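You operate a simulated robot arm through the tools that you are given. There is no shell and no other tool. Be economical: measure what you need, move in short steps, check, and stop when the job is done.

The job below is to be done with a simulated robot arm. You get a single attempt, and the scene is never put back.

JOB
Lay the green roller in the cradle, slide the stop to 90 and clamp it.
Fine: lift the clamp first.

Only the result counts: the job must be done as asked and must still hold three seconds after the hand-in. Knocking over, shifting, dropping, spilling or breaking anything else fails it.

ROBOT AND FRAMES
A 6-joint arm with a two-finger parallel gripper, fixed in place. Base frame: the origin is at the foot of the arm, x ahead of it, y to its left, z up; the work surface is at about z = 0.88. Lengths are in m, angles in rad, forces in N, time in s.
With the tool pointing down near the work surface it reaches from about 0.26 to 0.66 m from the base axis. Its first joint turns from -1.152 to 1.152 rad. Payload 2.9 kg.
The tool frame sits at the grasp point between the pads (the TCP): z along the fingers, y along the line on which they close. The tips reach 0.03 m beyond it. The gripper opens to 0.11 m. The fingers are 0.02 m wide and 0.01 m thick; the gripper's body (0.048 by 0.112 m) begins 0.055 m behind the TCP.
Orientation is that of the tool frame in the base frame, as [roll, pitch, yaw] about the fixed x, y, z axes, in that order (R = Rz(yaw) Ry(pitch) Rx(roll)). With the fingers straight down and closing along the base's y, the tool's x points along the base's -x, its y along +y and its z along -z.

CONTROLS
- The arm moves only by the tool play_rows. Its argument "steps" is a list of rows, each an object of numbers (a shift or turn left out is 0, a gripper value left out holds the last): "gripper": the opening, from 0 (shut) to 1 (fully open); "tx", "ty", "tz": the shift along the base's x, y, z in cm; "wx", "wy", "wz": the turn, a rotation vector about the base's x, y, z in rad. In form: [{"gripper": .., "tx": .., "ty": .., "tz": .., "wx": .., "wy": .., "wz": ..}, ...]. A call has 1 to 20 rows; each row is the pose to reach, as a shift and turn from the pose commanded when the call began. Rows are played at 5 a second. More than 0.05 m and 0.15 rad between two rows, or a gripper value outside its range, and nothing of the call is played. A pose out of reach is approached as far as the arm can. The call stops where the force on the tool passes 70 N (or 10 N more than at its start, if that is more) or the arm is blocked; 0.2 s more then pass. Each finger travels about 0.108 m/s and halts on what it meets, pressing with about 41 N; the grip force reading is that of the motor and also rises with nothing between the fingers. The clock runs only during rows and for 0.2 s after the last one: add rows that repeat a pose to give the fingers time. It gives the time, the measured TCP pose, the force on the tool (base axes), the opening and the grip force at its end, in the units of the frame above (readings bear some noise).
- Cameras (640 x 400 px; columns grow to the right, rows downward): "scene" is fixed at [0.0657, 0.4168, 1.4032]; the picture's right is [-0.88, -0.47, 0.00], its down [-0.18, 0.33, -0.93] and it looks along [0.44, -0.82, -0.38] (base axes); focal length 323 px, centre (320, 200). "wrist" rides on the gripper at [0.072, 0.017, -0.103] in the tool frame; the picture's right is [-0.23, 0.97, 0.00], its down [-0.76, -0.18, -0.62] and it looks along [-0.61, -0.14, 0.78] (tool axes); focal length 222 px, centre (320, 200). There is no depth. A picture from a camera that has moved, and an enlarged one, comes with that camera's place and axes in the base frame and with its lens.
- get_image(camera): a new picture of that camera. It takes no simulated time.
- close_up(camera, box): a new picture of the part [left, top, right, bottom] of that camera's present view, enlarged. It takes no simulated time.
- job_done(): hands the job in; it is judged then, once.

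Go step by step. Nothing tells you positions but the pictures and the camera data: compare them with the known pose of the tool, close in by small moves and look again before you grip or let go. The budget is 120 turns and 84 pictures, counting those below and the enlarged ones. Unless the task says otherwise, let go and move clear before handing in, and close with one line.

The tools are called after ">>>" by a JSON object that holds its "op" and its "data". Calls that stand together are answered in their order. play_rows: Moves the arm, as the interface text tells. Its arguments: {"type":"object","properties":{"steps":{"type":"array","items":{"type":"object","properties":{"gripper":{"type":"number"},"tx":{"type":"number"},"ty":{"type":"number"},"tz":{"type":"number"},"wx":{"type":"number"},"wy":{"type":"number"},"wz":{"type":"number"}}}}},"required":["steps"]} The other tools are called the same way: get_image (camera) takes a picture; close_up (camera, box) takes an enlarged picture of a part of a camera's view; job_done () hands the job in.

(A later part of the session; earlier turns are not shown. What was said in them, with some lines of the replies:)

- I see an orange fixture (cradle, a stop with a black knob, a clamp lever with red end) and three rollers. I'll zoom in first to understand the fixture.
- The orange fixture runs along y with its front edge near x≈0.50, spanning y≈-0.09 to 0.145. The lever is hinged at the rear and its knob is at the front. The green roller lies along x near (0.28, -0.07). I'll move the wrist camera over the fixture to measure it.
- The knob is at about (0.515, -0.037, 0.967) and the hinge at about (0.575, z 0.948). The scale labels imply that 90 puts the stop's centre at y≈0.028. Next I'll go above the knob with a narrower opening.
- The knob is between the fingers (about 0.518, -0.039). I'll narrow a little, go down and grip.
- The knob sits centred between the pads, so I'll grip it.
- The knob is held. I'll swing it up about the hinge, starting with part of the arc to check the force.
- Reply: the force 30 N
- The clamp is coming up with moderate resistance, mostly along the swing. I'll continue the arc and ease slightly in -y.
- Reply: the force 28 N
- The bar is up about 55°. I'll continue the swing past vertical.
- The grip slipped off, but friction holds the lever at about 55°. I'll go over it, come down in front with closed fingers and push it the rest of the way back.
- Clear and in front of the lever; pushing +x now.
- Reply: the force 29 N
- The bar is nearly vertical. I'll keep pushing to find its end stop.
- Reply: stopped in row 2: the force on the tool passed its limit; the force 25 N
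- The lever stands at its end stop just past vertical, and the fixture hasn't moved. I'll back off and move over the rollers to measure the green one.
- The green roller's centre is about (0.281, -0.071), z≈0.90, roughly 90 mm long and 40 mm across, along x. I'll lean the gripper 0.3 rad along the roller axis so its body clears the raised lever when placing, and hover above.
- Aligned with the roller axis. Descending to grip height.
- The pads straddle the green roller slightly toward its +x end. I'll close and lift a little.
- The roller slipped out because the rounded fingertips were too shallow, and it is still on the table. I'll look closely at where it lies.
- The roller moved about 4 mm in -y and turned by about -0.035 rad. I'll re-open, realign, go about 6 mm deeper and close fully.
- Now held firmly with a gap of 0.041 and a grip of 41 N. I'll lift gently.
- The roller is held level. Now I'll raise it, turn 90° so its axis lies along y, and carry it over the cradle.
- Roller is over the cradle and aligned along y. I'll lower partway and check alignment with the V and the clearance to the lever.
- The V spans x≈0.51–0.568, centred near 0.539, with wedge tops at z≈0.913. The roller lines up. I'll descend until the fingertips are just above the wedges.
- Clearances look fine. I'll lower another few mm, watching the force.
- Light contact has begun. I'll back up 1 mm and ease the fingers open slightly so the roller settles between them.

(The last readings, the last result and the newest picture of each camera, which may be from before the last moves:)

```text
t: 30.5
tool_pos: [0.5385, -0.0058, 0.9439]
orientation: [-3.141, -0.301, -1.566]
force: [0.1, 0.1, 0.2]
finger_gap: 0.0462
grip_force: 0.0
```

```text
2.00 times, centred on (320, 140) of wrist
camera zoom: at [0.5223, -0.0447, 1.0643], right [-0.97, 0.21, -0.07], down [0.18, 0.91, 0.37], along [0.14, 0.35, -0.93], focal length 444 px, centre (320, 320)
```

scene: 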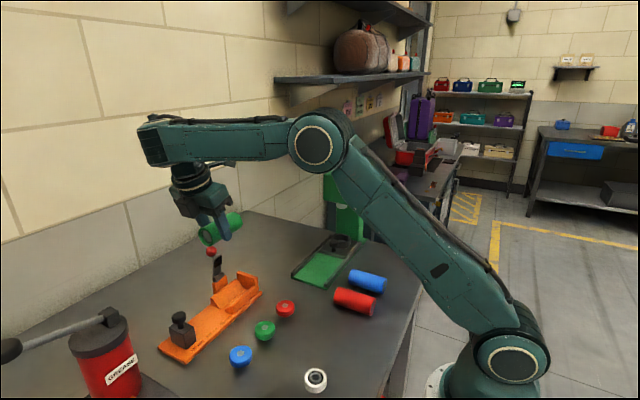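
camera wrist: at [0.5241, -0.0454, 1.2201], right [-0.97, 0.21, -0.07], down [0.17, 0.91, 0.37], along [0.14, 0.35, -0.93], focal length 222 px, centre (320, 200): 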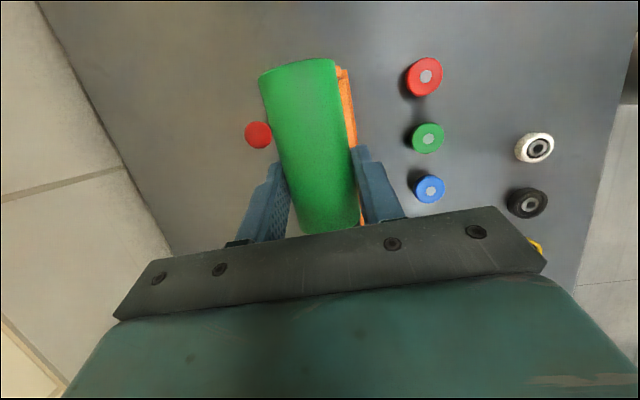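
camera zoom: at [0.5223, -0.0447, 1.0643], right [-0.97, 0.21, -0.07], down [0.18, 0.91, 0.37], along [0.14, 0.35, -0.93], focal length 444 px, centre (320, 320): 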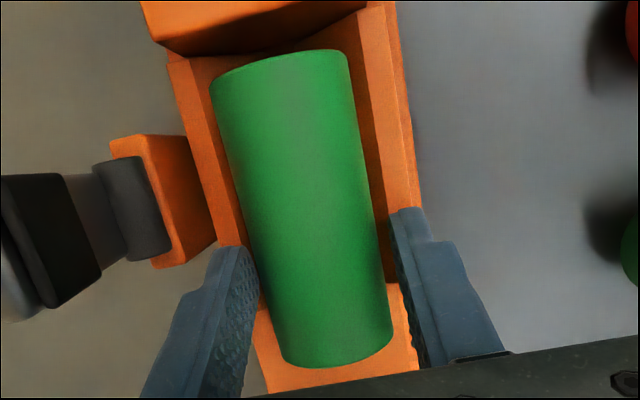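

The roller is seated in the V. I'll retreat up along the tool axis, open a bit more, and return the gripper to upright with the original yaw for pushing the stop.

>>> {"op": "play_rows", "data": {"steps": [{"ty": 0.45, "tz": 1.45}, {"ty": 0.9, "tz": 2.9}, {"ty": 1.5, "tz": 5}, {"ty": 2.5, "tz": 9}, {"ty": 3.5, "tz": 13}, {"ty": 4, "tz": 15}]}}

>>> {"op": "close_up", "data": {"camera": "scene", "box": [140, 230, 280, 370]}}

>>> {"op": "get_image", "data": {"camera": "wrist"}}

```text
t: 31.9
tool_pos: [0.5395, 0.035, 1.0938]
orientation: [3.141, -0.299, -1.567]
force: [0.1, 0.2, -1.0]
finger_gap: 0.0462
grip_force: 0.1
```

```text
2.86 times, centred on (210, 300) of scene
camera zoom: at [0.0657, 0.4168, 1.4032], right [-0.88, -0.47, 0.0], down [-0.18, 0.33, -0.93], along [0.44, -0.82, -0.38], focal length 922 px, centre (634, -86)
```

zoom: 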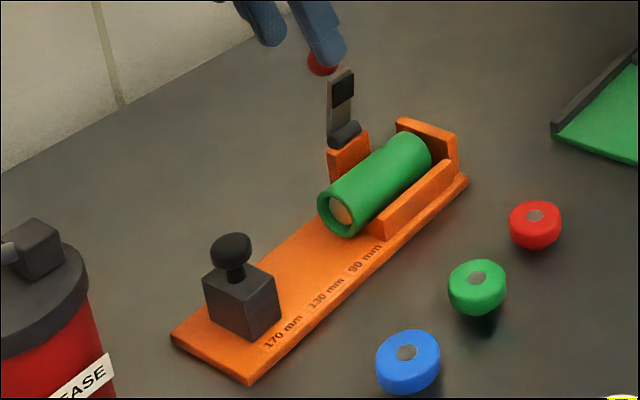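

```text
38 pictures are left
camera wrist: at [0.5235, -0.0044, 1.2138], right [-0.97, 0.21, -0.07], down [0.18, 0.91, 0.37], along [0.14, 0.35, -0.93], focal length 222 px, centre (320, 200)
```

wrist: 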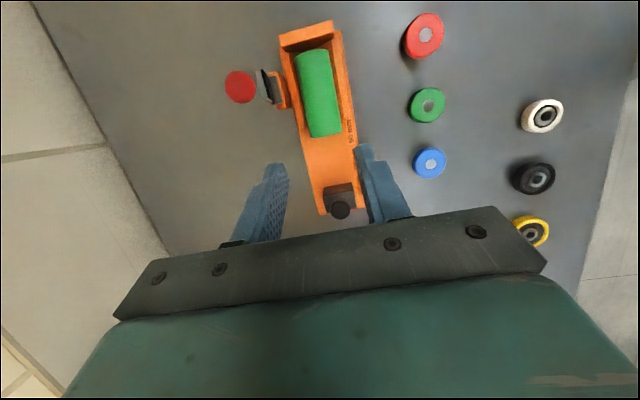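

The roller lies in the V about 15 mm short of the end wall. The stop block is at y≈0.097–0.122, with its top near z≈0.93. I'll straighten the gripper, turn back and go to the +y side of the stop with closed fingers.

>>> {"op": "play_rows", "data": {"steps": [{"tz": 1, "ty": 2, "wx": 0.15}, {"tz": 2, "ty": 4, "wx": 0.3, "gripper": 0.2}, {"tz": 2, "ty": 8, "wx": 0.3, "gripper": 0}, {"tz": 2, "ty": 11.3, "wx": 0.3}, {"tz": 2, "ty": 11.3, "wx": 0.3}]}}

>>> {"op": "play_rows", "data": {"steps": [{"wz": -0.145}, {"wz": -0.29}, {"wz": -0.435}, {"wz": -0.58}, {"wz": -0.725}, {"wz": -0.87}, {"wz": -1.015}, {"wz": -1.16}, {"wz": -1.305}, {"wz": -1.45}, {"wz": -1.5746}, {"wz": -1.5746}]}}

>>> {"op": "get_image", "data": {"camera": "wrist"}}

```text
t: 33.1
tool_pos: [0.5364, 0.147, 1.1108]
orientation: [-3.141, 0.001, -1.567]
force: [-0.7, 0.3, -0.5]
finger_gap: 0.0001
grip_force: 37.9
```

```text
t: 35.7
tool_pos: [0.5391, 0.1481, 1.1149]
orientation: [-3.141, 0.0, 3.14]
force: [-1.0, -0.5, 0.5]
finger_gap: 0.0
grip_force: 37.7
```

```text
37 pictures are left
camera wrist: at [0.4664, 0.1647, 1.2173], right [0.23, 0.97, 0.0], down [0.76, -0.18, 0.62], along [0.61, -0.14, -0.78], focal length 222 px, centre (320, 200)
```

wrist: 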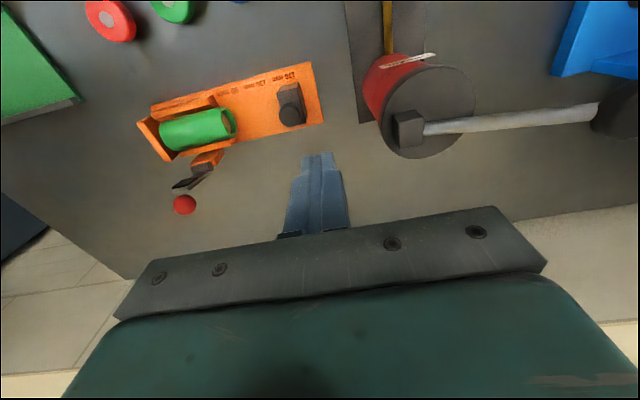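

The stop's +y face is at y≈0.123 and the grease can's lid starts near 0.21. I'll use y=0.139 and descend in stages.

>>> {"op": "play_rows", "data": {"steps": [{"tx": 0.2, "ty": -0.9, "tz": -4}, {"tx": 0.2, "ty": -0.9, "tz": -8}, {"tx": 0.2, "ty": -0.9, "tz": -11.5}, {"tx": 0.2, "ty": -0.9, "tz": -11.5}]}}

>>> {"op": "close_up", "data": {"camera": "scene", "box": [60, 210, 260, 390]}}

>>> {"op": "get_image", "data": {"camera": "wrist"}}

```text
t: 36.7
tool_pos: [0.5409, 0.1407, 0.9966]
orientation: [3.14, -0.001, 3.14]
force: [-0.1, 0.2, -0.3]
finger_gap: 0.0
grip_force: 37.5
```

```text
2.22 times, centred on (160, 300) of scene
camera zoom: at [0.0657, 0.4168, 1.4032], right [-0.88, -0.47, 0.0], down [-0.18, 0.33, -0.93], along [0.44, -0.82, -0.38], focal length 717 px, centre (676, -22)
```

zoom: 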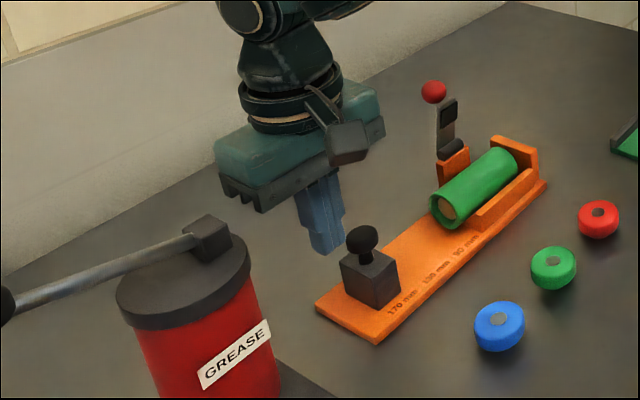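

```text
35 pictures are left
camera wrist: at [0.4691, 0.157, 1.1], right [0.23, 0.97, 0.0], down [0.76, -0.18, 0.62], along [0.61, -0.14, -0.78], focal length 222 px, centre (320, 200)
```

wrist: 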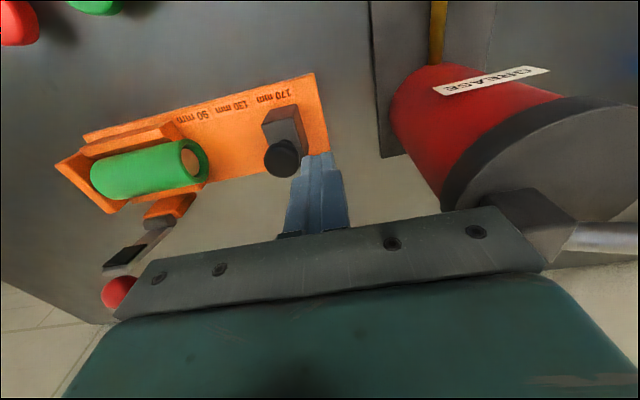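

The can's lid reaches about y=0.207 at a height near the gripper body. I'll lean the body 0.15 rad away from it while descending, for more clearance.

>>> {"op": "play_rows", "data": {"steps": [{"tx": 0.1, "ty": -0.45, "wx": 0.15}, {"tx": 0.1, "ty": -0.45, "tz": -2.5, "wx": 0.15}, {"tx": 0.1, "ty": -0.45, "tz": -5.3, "wx": 0.15}, {"tx": 0.1, "ty": -0.45, "tz": -5.3, "wx": 0.15}]}}

>>> {"op": "close_up", "data": {"camera": "scene", "box": [60, 230, 240, 380]}}

>>> {"op": "get_image", "data": {"camera": "wrist"}}

```text
t: 37.5
tool_pos: [0.544, 0.1365, 0.9619]
orientation: [2.987, 0.017, -3.138]
force: [-0.4, -0.1, 9.9]
finger_gap: 0.0001
grip_force: 37.5
stopped in row 4: the force on the tool passed its limit (the readings are from after the stop); the commanded pose is now the measured one
```

```text
2.67 times, centred on (150, 305) of scene
camera zoom: at [0.0656, 0.4167, 1.4032], right [-0.88, -0.47, 0.0], down [-0.18, 0.33, -0.93], along [0.44, -0.82, -0.38], focal length 861 px, centre (773, -80)
```

zoom: 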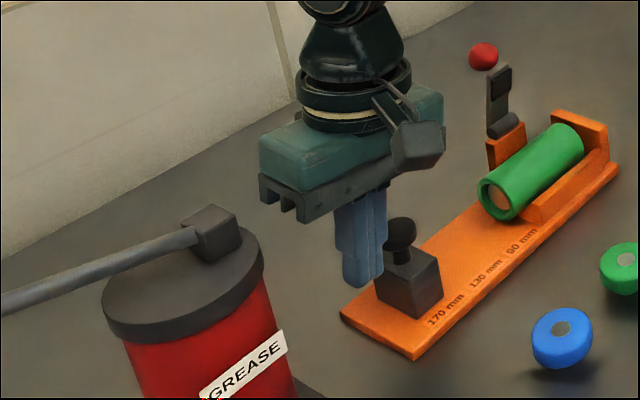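

```text
33 pictures are left
camera wrist: at [0.4703, 0.1369, 1.0657], right [0.22, 0.96, 0.15], down [0.75, -0.27, 0.6], along [0.62, -0.02, -0.78], focal length 222 px, centre (320, 200)
```

wrist: 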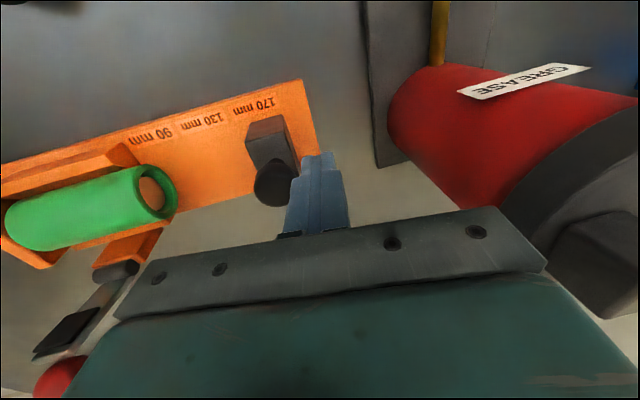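

The fingertips touched the block's top edge, so its face extends further in +y than I thought. I'll lift, move 9 mm in +y and descend again.

>>> {"op": "play_rows", "data": {"steps": [{"tz": 1.5}, {"tz": 1.5, "ty": 0.9}, {"tz": 0, "ty": 0.9}, {"tz": -1, "ty": 0.9}, {"tz": -1, "ty": 0.9}]}}

>>> {"op": "get_image", "data": {"camera": "wrist"}}

>>> {"op": "close_up", "data": {"camera": "scene", "box": [60, 230, 240, 380]}}

```text
t: 38.7
tool_pos: [0.5435, 0.1448, 0.9519]
orientation: [2.989, 0.012, 3.14]
force: [-0.8, 0.0, 0.3]
finger_gap: 0.0001
grip_force: 37.5
```

```text
32 pictures are left
camera wrist: at [0.4708, 0.1455, 1.0548], right [0.23, 0.96, 0.15], down [0.75, -0.27, 0.6], along [0.62, -0.02, -0.79], focal length 222 px, centre (320, 200)
```

wrist: 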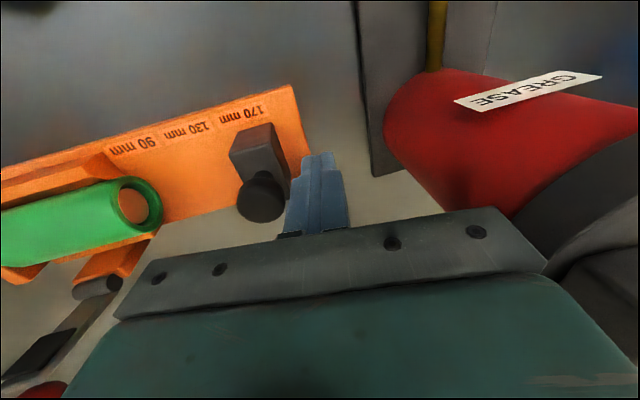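

```text
2.67 times, centred on (150, 305) of scene
camera zoom: at [0.0657, 0.4168, 1.4032], right [-0.88, -0.47, 0.0], down [-0.18, 0.33, -0.93], along [0.44, -0.82, -0.38], focal length 861 px, centre (773, -80)
```

zoom: 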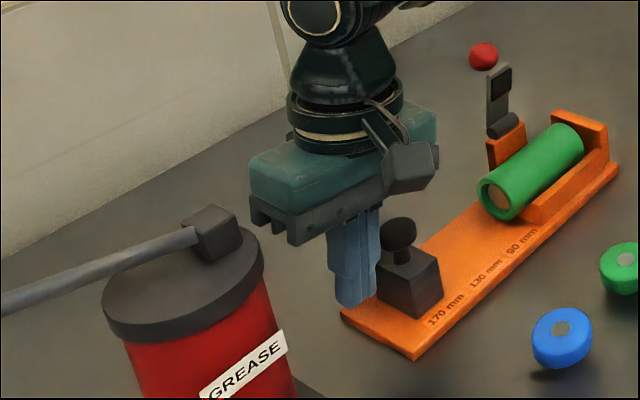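

The tips are now beside the block. I'll lower another 9 mm and start pushing toward -y slowly.

>>> {"op": "play_rows", "data": {"steps": [{"tz": -0.5}, {"tz": -0.9}, {"tz": -0.9, "ty": -0.5}, {"tz": -0.9, "ty": -1.0}, {"tz": -0.9, "ty": -1.6}, {"tz": -0.9, "ty": -2.2}, {"tz": -0.9, "ty": -2.8}, {"tz": -0.9, "ty": -3.4}, {"tz": -0.9, "ty": -4}, {"tz": -0.9, "ty": -4}]}}

>>> {"op": "close_up", "data": {"camera": "scene", "box": [120, 220, 300, 370]}}

```text
t: 40.9
tool_pos: [0.5422, 0.1057, 0.9423]
orientation: [2.989, 0.013, 3.141]
force: [0.3, 0.6, 0.7]
finger_gap: 0.0
grip_force: 37.5
```

```text
2.67 times, centred on (210, 295) of scene
camera zoom: at [0.0657, 0.4168, 1.4032], right [-0.88, -0.47, 0.0], down [-0.18, 0.33, -0.93], along [0.44, -0.82, -0.38], focal length 861 px, centre (613, -53)
```

zoom: 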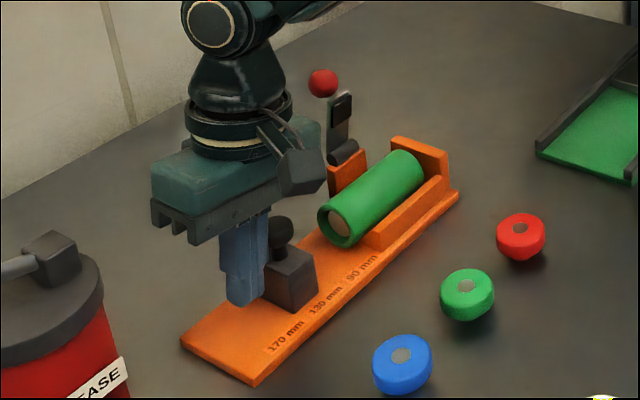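

The stop slides freely. I'll continue until it nears the roller.

>>> {"op": "play_rows", "data": {"steps": [{"ty": -0.6}, {"ty": -1.2}, {"ty": -1.8}, {"ty": -2.4}, {"ty": -3.0}, {"ty": -3.5}, {"ty": -3.5}]}}

>>> {"op": "close_up", "data": {"camera": "scene", "box": [150, 220, 290, 350]}}

>>> {"op": "get_image", "data": {"camera": "wrist"}}

```text
t: 42.5
tool_pos: [0.5429, 0.0715, 0.9408]
orientation: [2.99, 0.015, -3.141]
force: [0.0, 1.1, 1.3]
finger_gap: 0.0
grip_force: 37.7
```

```text
3.08 times, centred on (220, 285) of scene
camera zoom: at [0.0657, 0.4168, 1.4032], right [-0.88, -0.47, 0.0], down [-0.18, 0.33, -0.93], along [0.44, -0.82, -0.38], focal length 993 px, centre (628, -62)
```

zoom: 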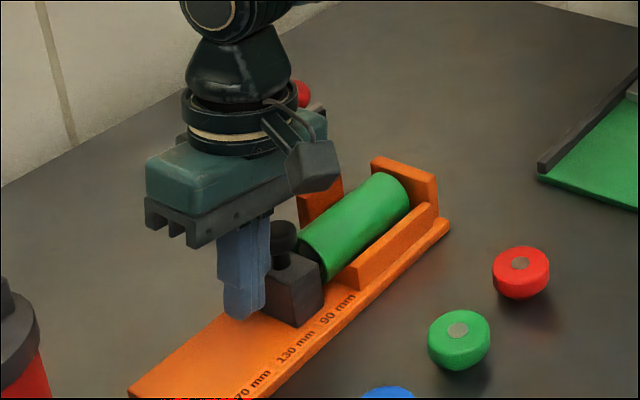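

```text
28 pictures are left
camera wrist: at [0.4696, 0.0714, 1.0453], right [0.22, 0.96, 0.15], down [0.75, -0.27, 0.6], along [0.62, -0.02, -0.79], focal length 222 px, centre (320, 200)
```

wrist: 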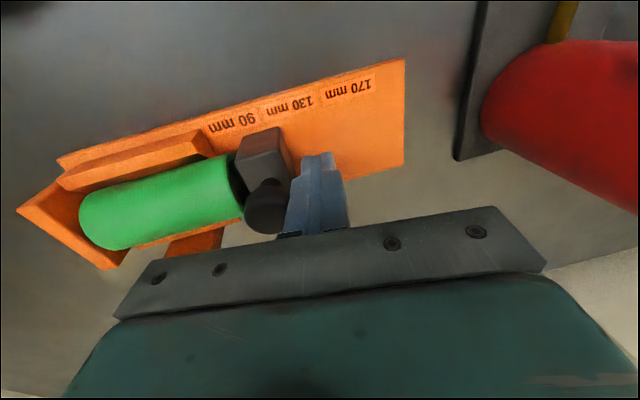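

The stop is at the roller now. I'll push on in small steps, looking for the end-wall contact.

>>> {"op": "play_rows", "data": {"steps": [{"ty": -0.3}, {"ty": -0.6}, {"ty": -0.9}, {"ty": -1.1}, {"ty": -1.1}]}}

>>> {"op": "get_image", "data": {"camera": "wrist"}}

```text
t: 43.7
tool_pos: [0.5422, 0.0577, 0.9416]
orientation: [2.989, 0.012, 3.141]
force: [0.4, -0.9, -0.1]
finger_gap: 0.0001
grip_force: 37.3
```

```text
27 pictures are left
camera wrist: at [0.4689, 0.0594, 1.0446], right [0.23, 0.96, 0.15], down [0.75, -0.27, 0.6], along [0.62, -0.02, -0.79], focal length 222 px, centre (320, 200)
```

wrist: 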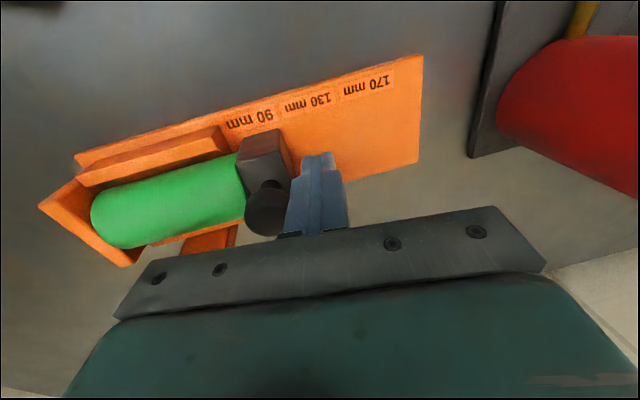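

>>> {"op": "close_up", "data": {"camera": "wrist", "box": [40, 90, 320, 270]}}

>>> {"op": "close_up", "data": {"camera": "scene", "box": [190, 240, 270, 310]}}

```text
2.22 times, centred on (180, 180) of wrist
camera zoom: at [0.4689, 0.0594, 1.0446], right [0.23, 0.96, 0.15], down [0.75, -0.27, 0.6], along [0.62, -0.02, -0.79], focal length 494 px, centre (631, 244)
```

zoom: 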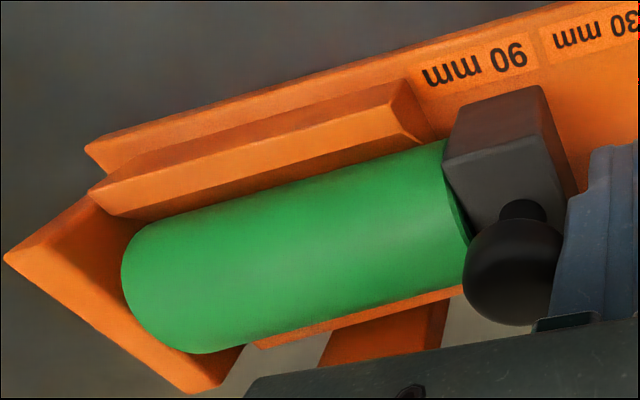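

```text
5.71 times, centred on (230, 275) of scene
camera zoom: at [0.0657, 0.4168, 1.4032], right [-0.88, -0.47, 0.0], down [-0.18, 0.33, -0.93], along [0.44, -0.82, -0.38], focal length 1844 px, centre (834, -229)
```

zoom: 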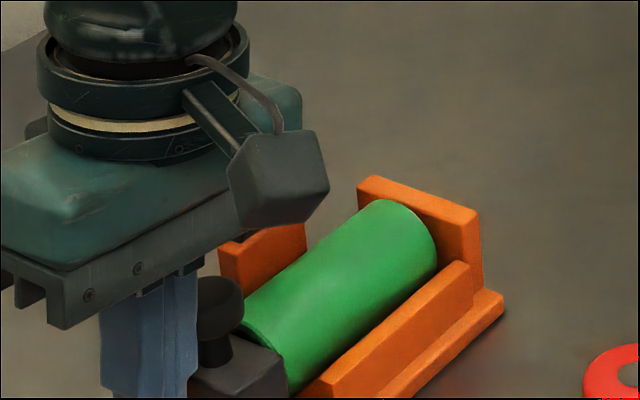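

The roller is still a few mm from the end wall; continuing in 2 mm steps.

>>> {"op": "play_rows", "data": {"steps": [{"ty": -0.2}, {"ty": -0.4}, {"ty": -0.5}, {"ty": -0.5}]}}

>>> {"op": "close_up", "data": {"camera": "wrist", "box": [40, 90, 320, 270]}}

```text
t: 44.7
tool_pos: [0.5431, 0.0552, 0.941]
orientation: [2.99, 0.011, -3.14]
force: [-1.6, 4.4, 0.5]
finger_gap: 0.0
grip_force: 37.8
```

```text
2.22 times, centred on (180, 180) of wrist
camera zoom: at [0.4703, 0.0555, 1.0456], right [0.22, 0.96, 0.15], down [0.75, -0.27, 0.6], along [0.62, -0.02, -0.79], focal length 494 px, centre (631, 244)
```

zoom: 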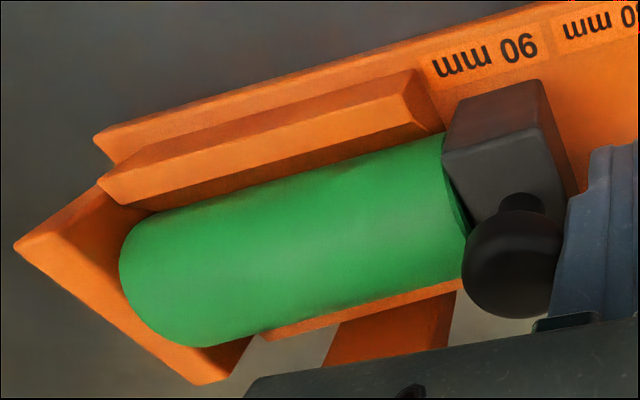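

The stop looks about 5–7 mm short of the 90 mark and contact force is low. Continuing carefully.

>>> {"op": "play_rows", "data": {"steps": [{"ty": -0.15}, {"ty": -0.3}, {"ty": -0.3}]}}

>>> {"op": "play_rows", "data": {"steps": [{"ty": -0.1}, {"ty": -0.2}, {"ty": -0.2}]}}

>>> {"op": "close_up", "data": {"camera": "wrist", "box": [40, 90, 320, 270]}}

```text
t: 45.5
tool_pos: [0.5428, 0.0541, 0.9434]
orientation: [2.987, 0.014, -3.134]
force: [5.2, 28.0, -7.4]
finger_gap: 0.0002
grip_force: 37.9
```

```text
t: 46.3
tool_pos: [0.5437, 0.0561, 0.9425]
orientation: [2.986, 0.014, -3.13]
force: [10.9, 36.2, -9.1]
finger_gap: 0.0
grip_force: 37.3
```

```text
2.22 times, centred on (180, 180) of wrist
camera zoom: at [0.4697, 0.0538, 1.0463], right [0.21, 0.96, 0.15], down [0.76, -0.26, 0.6], along [0.62, -0.01, -0.79], focal length 494 px, centre (631, 244)
```

zoom: 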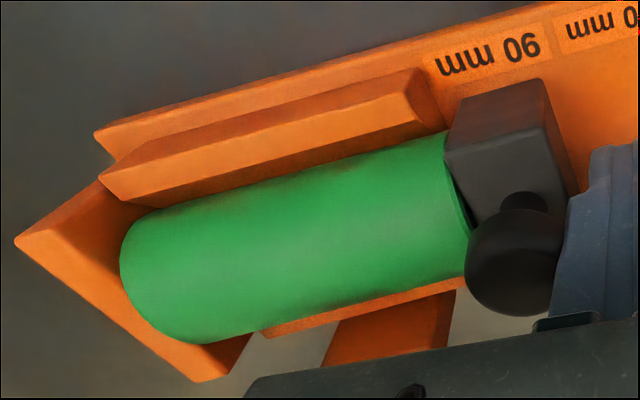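

There is firm contact (36 N): roller against the end wall and stop against the roller. I'll back off, rise and check the stop against the scale.

>>> {"op": "play_rows", "data": {"steps": [{"ty": 0.5}, {"ty": 1.5}, {"ty": 1.5, "tz": 3}, {"ty": 1.5, "tz": 7, "wx": -0.15}, {"ty": 0.5, "tz": 12, "wx": -0.15}, {"ty": 0, "tx": -4, "tz": 14, "wx": -0.15}, {"ty": 0, "tx": -8, "tz": 14, "wx": -0.15}, {"ty": 0, "tx": -8, "tz": 14, "wx": -0.15}]}}

>>> {"op": "get_image", "data": {"camera": "wrist"}}

>>> {"op": "close_up", "data": {"camera": "scene", "box": [150, 220, 290, 350]}}

```text
refused: row 5 steps farther than a row can; nothing moved
```

```text
22 pictures are left
camera wrist: at [0.4697, 0.0538, 1.0463], right [0.21, 0.96, 0.15], down [0.76, -0.26, 0.6], along [0.62, -0.01, -0.79], focal length 222 px, centre (320, 200)
```

wrist: 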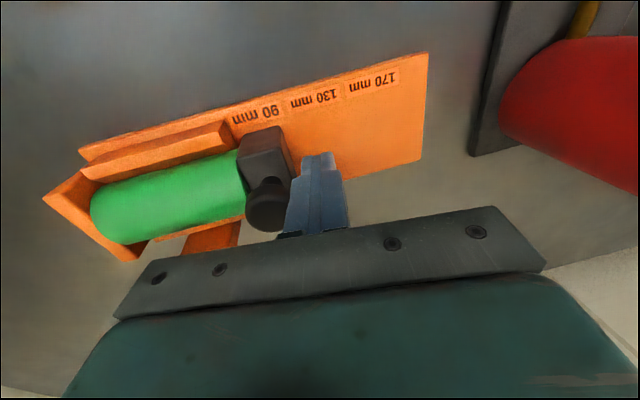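

```text
3.08 times, centred on (220, 285) of scene
camera zoom: at [0.0661, 0.4178, 1.4029], right [-0.88, -0.47, 0.0], down [-0.18, 0.33, -0.93], along [0.44, -0.82, -0.38], focal length 993 px, centre (628, -62)
```

zoom: 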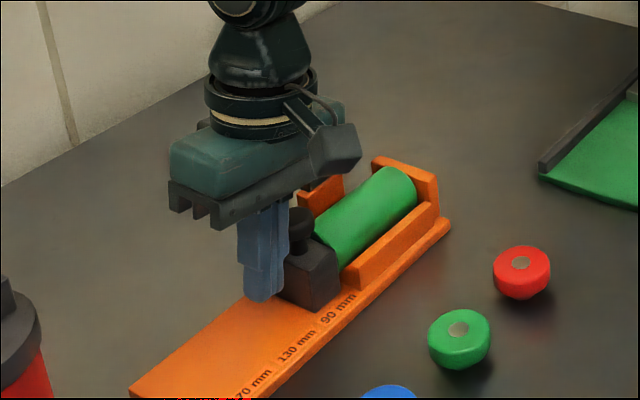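

>>> {"op": "play_rows", "data": {"steps": [{"ty": 0.5}, {"ty": 1.5}, {"ty": 1.5, "tz": 3}, {"ty": 1.5, "tz": 7, "wx": -0.15}, {"ty": 0.5, "tz": 11, "wx": -0.15}, {"tx": -3, "ty": -1, "tz": 14, "wx": -0.15}, {"tx": -6, "ty": -3, "tz": 17, "wx": -0.15}, {"tx": -9, "ty": -5, "tz": 19.6, "wx": -0.15}, {"tx": -12, "ty": -7.1, "tz": 19.6, "wx": -0.15}, {"tx": -12, "ty": -7.1, "tz": 19.6, "wx": -0.15}]}}

>>> {"op": "get_image", "data": {"camera": "wrist"}}

>>> {"op": "close_up", "data": {"camera": "wrist", "box": [155, 115, 315, 215]}}

>>> {"op": "close_up", "data": {"camera": "scene", "box": [180, 240, 270, 330]}}

```text
t: 48.5
tool_pos: [0.4237, -0.0238, 1.142]
orientation: [3.138, 0.011, -3.139]
force: [-1.2, -0.3, -0.4]
finger_gap: 0.0
grip_force: 37.9
```

```text
20 pictures are left
camera wrist: at [0.3501, -0.0082, 1.2443], right [0.23, 0.97, 0.0], down [0.75, -0.18, 0.63], along [0.62, -0.14, -0.77], focal length 222 px, centre (320, 200)
```

wrist: 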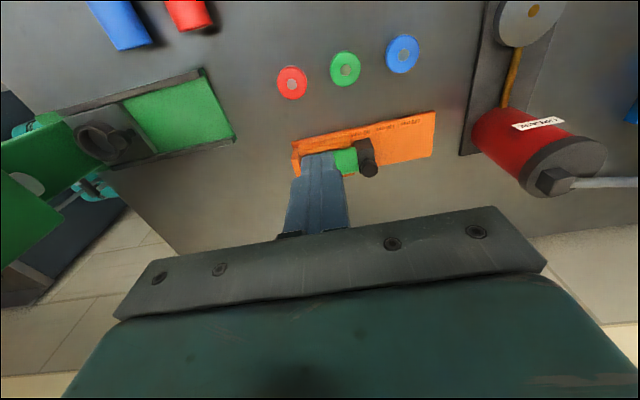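

```text
4.00 times, centred on (235, 165) of wrist
camera zoom: at [0.3501, -0.0082, 1.2443], right [0.23, 0.97, 0.0], down [0.75, -0.18, 0.63], along [0.62, -0.14, -0.77], focal length 888 px, centre (660, 340)
```

zoom: 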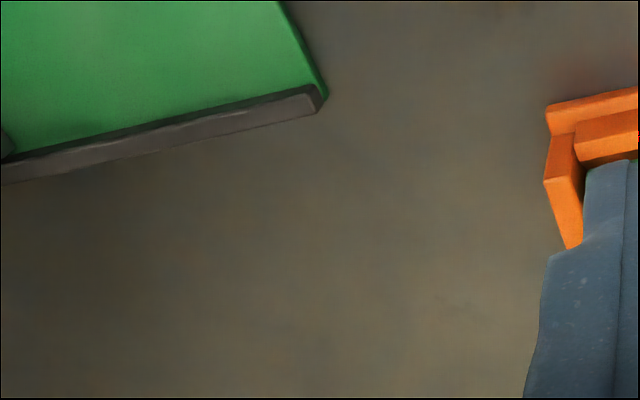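

```text
4.44 times, centred on (225, 285) of scene
camera zoom: at [0.0657, 0.4168, 1.4032], right [-0.88, -0.47, 0.0], down [-0.18, 0.33, -0.93], along [0.44, -0.82, -0.38], focal length 1435 px, centre (742, -178)
```

zoom: 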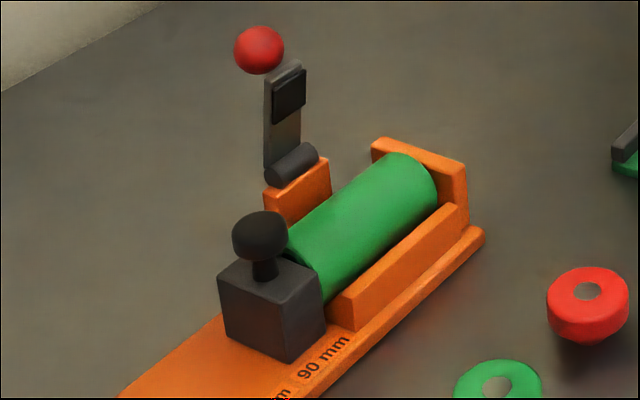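

>>> {"op": "close_up", "data": {"camera": "wrist", "box": [285, 100, 445, 200]}}

>>> {"op": "close_up", "data": {"camera": "scene", "box": [200, 290, 260, 340]}}

```text
4.00 times, centred on (365, 150) of wrist
camera zoom: at [0.3501, -0.0082, 1.2443], right [0.23, 0.97, 0.0], down [0.75, -0.18, 0.63], along [0.62, -0.14, -0.77], focal length 888 px, centre (140, 400)
```

zoom: 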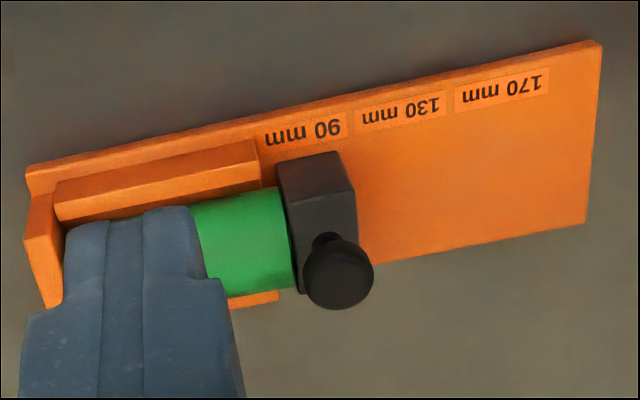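

```text
8.00 times, centred on (230, 315) of scene
camera zoom: at [0.0657, 0.4168, 1.4032], right [-0.88, -0.47, 0.0], down [-0.18, 0.33, -0.93], along [0.44, -0.82, -0.38], focal length 2582 px, centre (1040, -720)
```

zoom: 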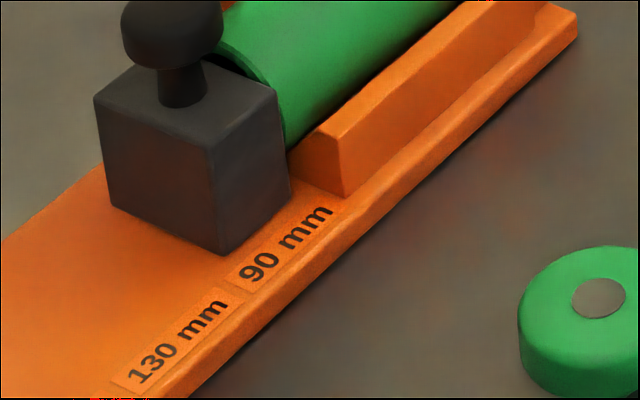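

The stop's centre is at y≈0.0267 and the 90 label at 0.0272, so the stop is on 90 with the roller against the end wall. Now I'll close the clamp, starting by going behind the raised lever.

>>> {"op": "play_rows", "data": {"steps": [{"tx": 4.5, "ty": -1, "tz": -1}, {"tx": 9, "ty": -1.6, "tz": -2}, {"tx": 13.5, "ty": -1.6, "tz": -3}, {"tx": 17.5, "ty": -1.6, "tz": -4}, {"tx": 21.3, "ty": -1.6, "tz": -4}, {"tx": 21.3, "ty": -1.6, "tz": -4}]}}

>>> {"op": "close_up", "data": {"camera": "scene", "box": [150, 190, 290, 310]}}

```text
t: 49.9
tool_pos: [0.6367, -0.0424, 1.0963]
orientation: [3.139, 0.01, -3.139]
force: [0.6, 0.2, 0.4]
finger_gap: 0.0
grip_force: 37.8
```

```text
3.33 times, centred on (220, 250) of scene
camera zoom: at [0.0657, 0.4168, 1.4032], right [-0.88, -0.47, 0.0], down [-0.18, 0.33, -0.93], along [0.44, -0.82, -0.38], focal length 1076 px, centre (653, 33)
```

zoom: 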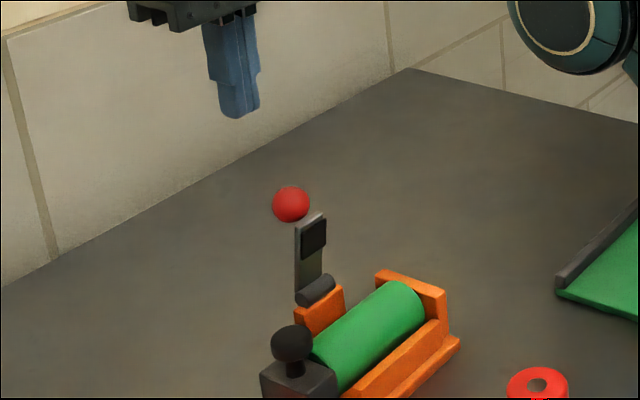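

Knob at about (0.598, -0.04, 1.005). Descending behind it and pushing toward -x.

>>> {"op": "play_rows", "data": {"steps": [{"tx": 0.2, "ty": 0.2, "tz": -4}, {"tx": 0.2, "ty": 0.2, "tz": -8.5}, {"tx": 0.2, "ty": 0.2, "tz": -8.5}, {"tx": -1, "ty": 0.2, "tz": -8.5}, {"tx": -2, "ty": 0.2, "tz": -8.4}, {"tx": -3, "ty": 0.2, "tz": -8.3}, {"tx": -4, "ty": 0.2, "tz": -8.2}, {"tx": -5, "ty": 0.2, "tz": -8}, {"tx": -5, "ty": 0.2, "tz": -8}]}}

>>> {"op": "close_up", "data": {"camera": "scene", "box": [150, 190, 290, 310]}}

```text
t: 51.9
tool_pos: [0.6052, -0.0382, 1.0253]
orientation: [3.14, 0.012, -3.139]
force: [0.7, 0.2, 0.6]
finger_gap: 0.0
grip_force: 37.5
out of reach, approached as far as the arm can: row 7, 8, 9
```

```text
3.33 times, centred on (220, 250) of scene
camera zoom: at [0.0657, 0.4168, 1.4032], right [-0.88, -0.47, 0.0], down [-0.18, 0.33, -0.93], along [0.44, -0.82, -0.38], focal length 1076 px, centre (653, 33)
```

zoom: 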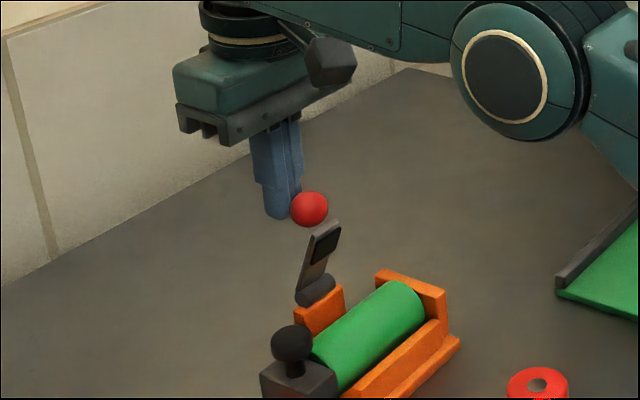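

The lever is coming over (about 75° now). I'll continue the push from here.

>>> {"op": "play_rows", "data": {"steps": [{"tx": -0.7}, {"tx": -1.4}, {"tx": -2.1}, {"tx": -2.8}, {"tx": -2.8}]}}

>>> {"op": "close_up", "data": {"camera": "scene", "box": [150, 190, 290, 310]}}

```text
t: 53.1
tool_pos: [0.6008, -0.0372, 1.0349]
orientation: [3.14, 0.01, -3.14]
force: [0.0, 0.8, 0.1]
finger_gap: 0.0001
grip_force: 38.1
out of reach, approached as far as the arm can: row 1, 2, 3, 4, 5
```

```text
3.33 times, centred on (220, 250) of scene
camera zoom: at [0.0657, 0.4168, 1.4032], right [-0.88, -0.47, 0.0], down [-0.18, 0.33, -0.93], along [0.44, -0.82, -0.38], focal length 1076 px, centre (653, 33)
```

zoom: 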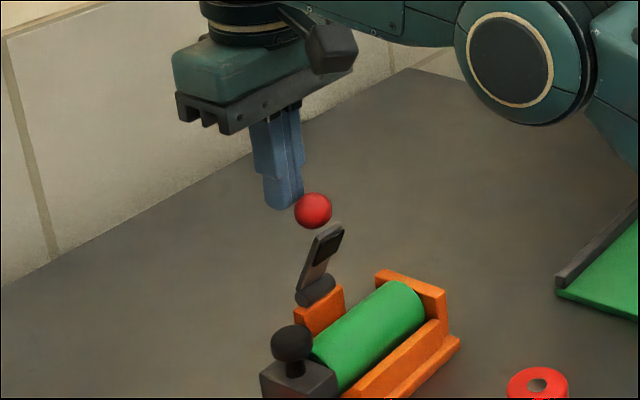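

The arm reports a reach limit, so it may be in an unfavourable configuration. I'll look at the full scene.

>>> {"op": "get_image", "data": {"camera": "scene"}}

```text
12 pictures are left
```

scene: 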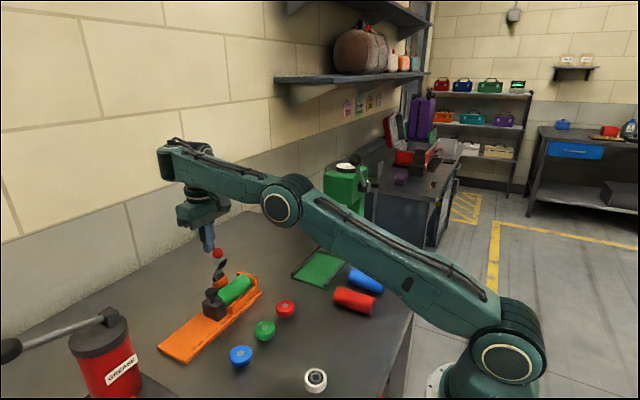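

The elbow flipped low when the arm stretched out. I'll retreat up and outward, then come back in to recover the elbow-up configuration.

>>> {"op": "play_rows", "data": {"steps": [{"tx": 1, "tz": 3}, {"tx": 2, "tz": 7}, {"tx": 3, "tz": 11}, {"tx": 3, "tz": 15}, {"tx": 3, "tz": 19}, {"tx": 2, "tz": 23}, {"tx": 0, "tz": 26}, {"tx": -4, "tz": 26}, {"tx": -8, "tz": 26}, {"tx": -12, "tz": 26}, {"tx": -16, "tz": 26}, {"tx": -16, "tz": 26}]}}

>>> {"op": "get_image", "data": {"camera": "scene"}}

```text
t: 54.8
tool_pos: [0.5767, -0.0308, 1.2307]
orientation: [-3.141, 0.032, -3.14]
force: [13.3, -0.5, -17.8]
finger_gap: 0.0001
grip_force: 37.2
out of reach, approached as far as the arm can: row 3, 4, 5, 6, 7, 8
stopped in row 8: the force on the tool passed its limit (the readings are from after the stop); the commanded pose is now the measured one
```

```text
11 pictures are left
```

scene: 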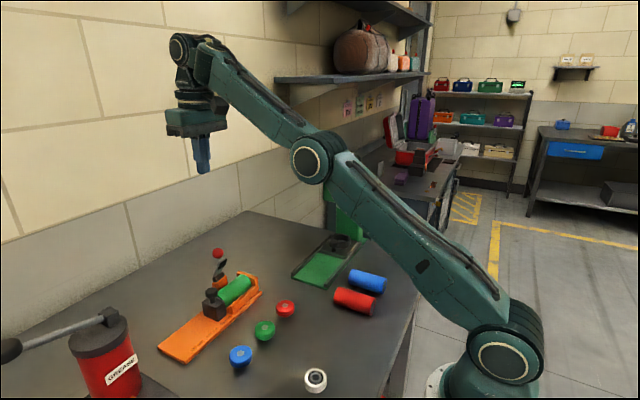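

The elbow appears to have popped back up. I'll move inward to a comfortable pose and check.

>>> {"op": "play_rows", "data": {"steps": [{"tx": -3, "tz": -1}, {"tx": -6, "tz": -3}, {"tx": -6, "tz": -7}, {"tx": -6, "tz": -11}, {"tx": -6, "tz": -11}]}}

>>> {"op": "get_image", "data": {"camera": "scene"}}

```text
t: 56.0
tool_pos: [0.5141, -0.0386, 1.123]
orientation: [-3.141, 0.029, -3.141]
force: [0.2, -0.3, 0.0]
finger_gap: 0.0
grip_force: 37.4
```

```text
10 pictures are left
```

scene: 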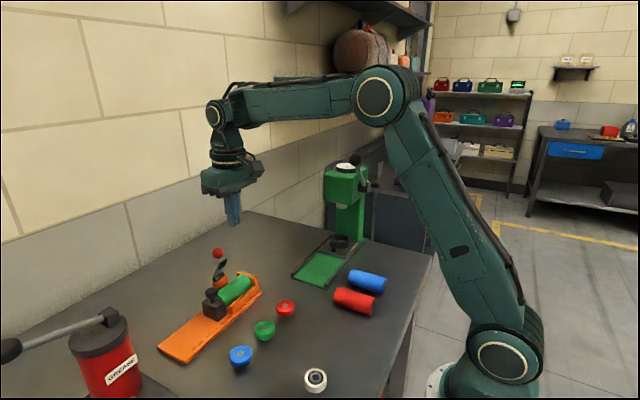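

Elbow-up is restored. The knob now stands directly over the hinge at about (0.577, -0.04, 1.007). I'll go behind it again, leaning the tool back a little so the arm doesn't overstretch.

>>> {"op": "play_rows", "data": {"steps": [{"tx": 4, "wy": -0.08}, {"tx": 8, "wy": -0.17}, {"tx": 9.6, "wy": -0.17}, {"tx": 9.6, "tz": -4, "wy": -0.17}, {"tx": 9.6, "tz": -8, "wy": -0.17}, {"tx": 9.6, "tz": -11.5, "wy": -0.17}, {"tx": 9.6, "tz": -11.5, "wy": -0.17}]}}

>>> {"op": "get_image", "data": {"camera": "scene"}}

```text
t: 57.6
tool_pos: [0.6082, -0.0299, 1.0089]
orientation: [-3.141, 0.198, 3.14]
force: [-0.2, -0.5, -0.2]
finger_gap: 0.0
grip_force: 37.7
```

```text
9 pictures are left
```

scene: 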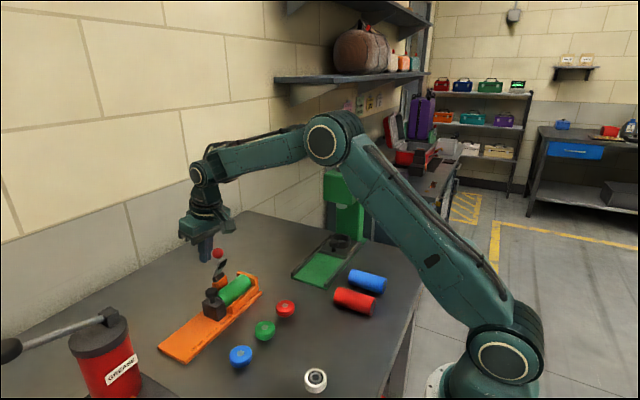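

Behind the knob with the elbow up. I'll centre in y and push -x in small steps.

>>> {"op": "play_rows", "data": {"steps": [{"ty": -0.8}, {"tx": -0.8, "ty": -0.8}, {"tx": -1.6, "ty": -0.8}, {"tx": -2.4, "ty": -0.8}, {"tx": -3.2, "ty": -0.8}, {"tx": -4.0, "ty": -0.8, "tz": 0.2}, {"tx": -4.8, "ty": -0.8, "tz": 0.3}, {"tx": -4.8, "ty": -0.8, "tz": 0.3}]}}

>>> {"op": "close_up", "data": {"camera": "scene", "box": [150, 200, 290, 320]}}

```text
t: 59.4
tool_pos: [0.5635, -0.0381, 1.0104]
orientation: [3.141, 0.198, -3.138]
force: [-0.1, 0.4, 0.6]
finger_gap: 0.0
grip_force: 38.7
```

```text
3.33 times, centred on (220, 260) of scene
camera zoom: at [0.0657, 0.4168, 1.4032], right [-0.88, -0.47, 0.0], down [-0.18, 0.33, -0.93], along [0.44, -0.82, -0.38], focal length 1076 px, centre (653, 0)
```

zoom: 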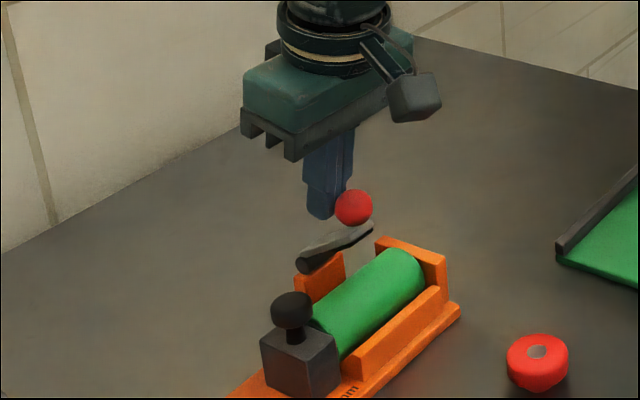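

The lever is down to about 35°. I'll lift, straighten, move above the knob and press it down along its arc.

>>> {"op": "play_rows", "data": {"steps": [{"tz": 3}, {"tz": 5.5, "wy": 0.1}, {"tx": -1.5, "tz": 5.5, "wy": 0.2}, {"tx": -3.1, "tz": 5, "wy": 0.2}, {"tx": -3.1, "tz": 3, "wy": 0.2}, {"tx": -3.4, "tz": 2.2, "wy": 0.2}, {"tx": -3.8, "tz": 1.5, "wy": 0.2}, {"tx": -4.1, "tz": 0.9, "wy": 0.2}, {"tx": -4.1, "tz": 0.9, "wy": 0.2}]}}

>>> {"op": "close_up", "data": {"camera": "scene", "box": [150, 200, 290, 320]}}

```text
t: 61.4
tool_pos: [0.5233, -0.0378, 1.0194]
orientation: [-3.141, -0.002, -3.14]
force: [0.4, 0.8, 0.6]
finger_gap: 0.0
grip_force: 37.8
```

```text
3.33 times, centred on (220, 260) of scene
camera zoom: at [0.0657, 0.4168, 1.4032], right [-0.88, -0.47, 0.0], down [-0.18, 0.33, -0.93], along [0.44, -0.82, -0.38], focal length 1076 px, centre (653, 0)
```

zoom: 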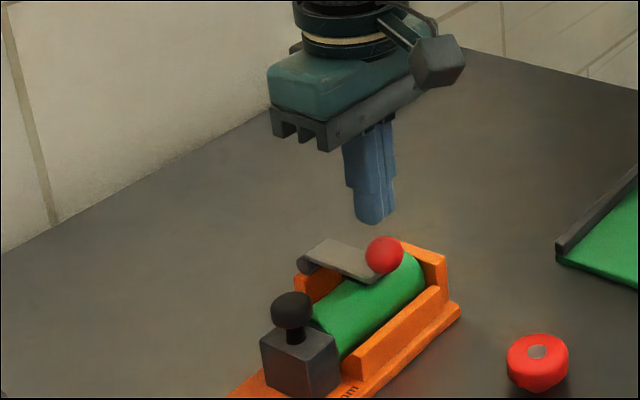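

The lever snapped down onto the roller, and the knob is where it was when originally closed. I'll press lightly on the knob to make sure it's fully home.

>>> {"op": "play_rows", "data": {"steps": [{"tx": -0.6}, {"tx": -0.6, "tz": -0.5}, {"tx": -0.6, "tz": -0.9}, {"tx": -0.6, "tz": -1.1}, {"tx": -0.6, "tz": -1.3}, {"tx": -0.6, "tz": -1.3}]}}

```text
t: 62.8
tool_pos: [0.5169, -0.0395, 1.0067]
orientation: [3.141, -0.001, -3.139]
force: [-0.3, -0.9, -0.4]
finger_gap: 0.0001
grip_force: 37.8
```

>>> {"op": "play_rows", "data": {"steps": [{"tz": -0.2}, {"tz": -0.4}, {"tz": -0.6}, {"tz": -0.6}]}}

>>> {"op": "close_up", "data": {"camera": "scene", "box": [180, 235, 270, 315]}}

```text
t: 63.8
tool_pos: [0.517, -0.0397, 1.0033]
orientation: [3.141, 0.003, -3.14]
force: [-11.0, -1.1, 29.7]
finger_gap: 0.0
grip_force: 37.9
```

```text
5.00 times, centred on (225, 275) of scene
camera zoom: at [0.0649, 0.4168, 1.4032], right [-0.88, -0.47, 0.0], down [-0.18, 0.33, -0.93], along [0.44, -0.82, -0.38], focal length 1614 px, centre (795, -175)
```

zoom: 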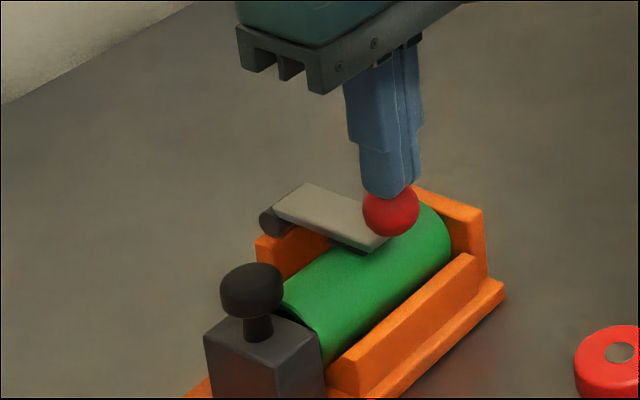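

Firm at 30 N, so the clamp is home. I'll retreat upward and check everything once more.

>>> {"op": "play_rows", "data": {"steps": [{"tz": 1}, {"tz": 4}, {"tz": 8}, {"tz": 12}, {"tx": -4, "tz": 14}, {"tx": -8, "tz": 14}, {"tx": -8, "tz": 14}]}}

>>> {"op": "close_up", "data": {"camera": "scene", "box": [190, 250, 270, 330]}}

>>> {"op": "get_image", "data": {"camera": "scene"}}

```text
t: 65.4
tool_pos: [0.437, -0.0369, 1.1392]
orientation: [3.141, -0.003, -3.141]
force: [0.5, -0.1, 0.1]
finger_gap: 0.0
grip_force: 37.2
```

```text
5.00 times, centred on (230, 290) of scene
camera zoom: at [0.0657, 0.4168, 1.4032], right [-0.88, -0.47, 0.0], down [-0.18, 0.33, -0.93], along [0.44, -0.82, -0.38], focal length 1614 px, centre (770, -250)
```

zoom: 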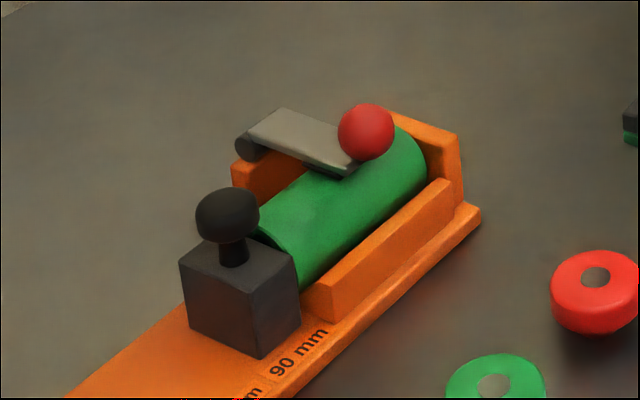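

```text
4 pictures are left
```

scene: 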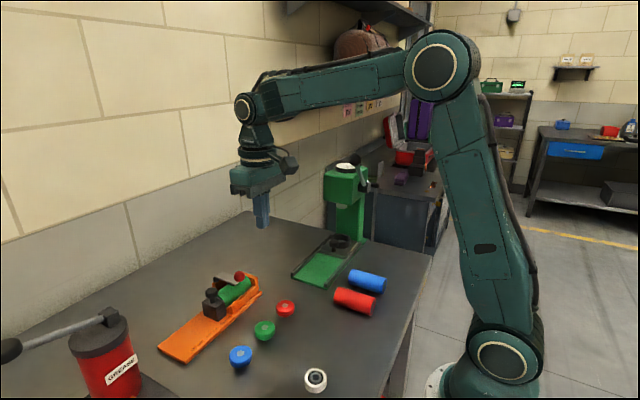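

The green roller is in the cradle, the stop is at 90, the clamp is down, and nothing else looks disturbed. The arm is clear, so I'm handing in.

>>> {"op": "job_done", "data": {}}

```text
The job is handed in.
```

I lifted the clamp first, laid the green roller in the cradle, slid the stop to 90 against it and clamped it; the job is handed in, with no verdict returned.
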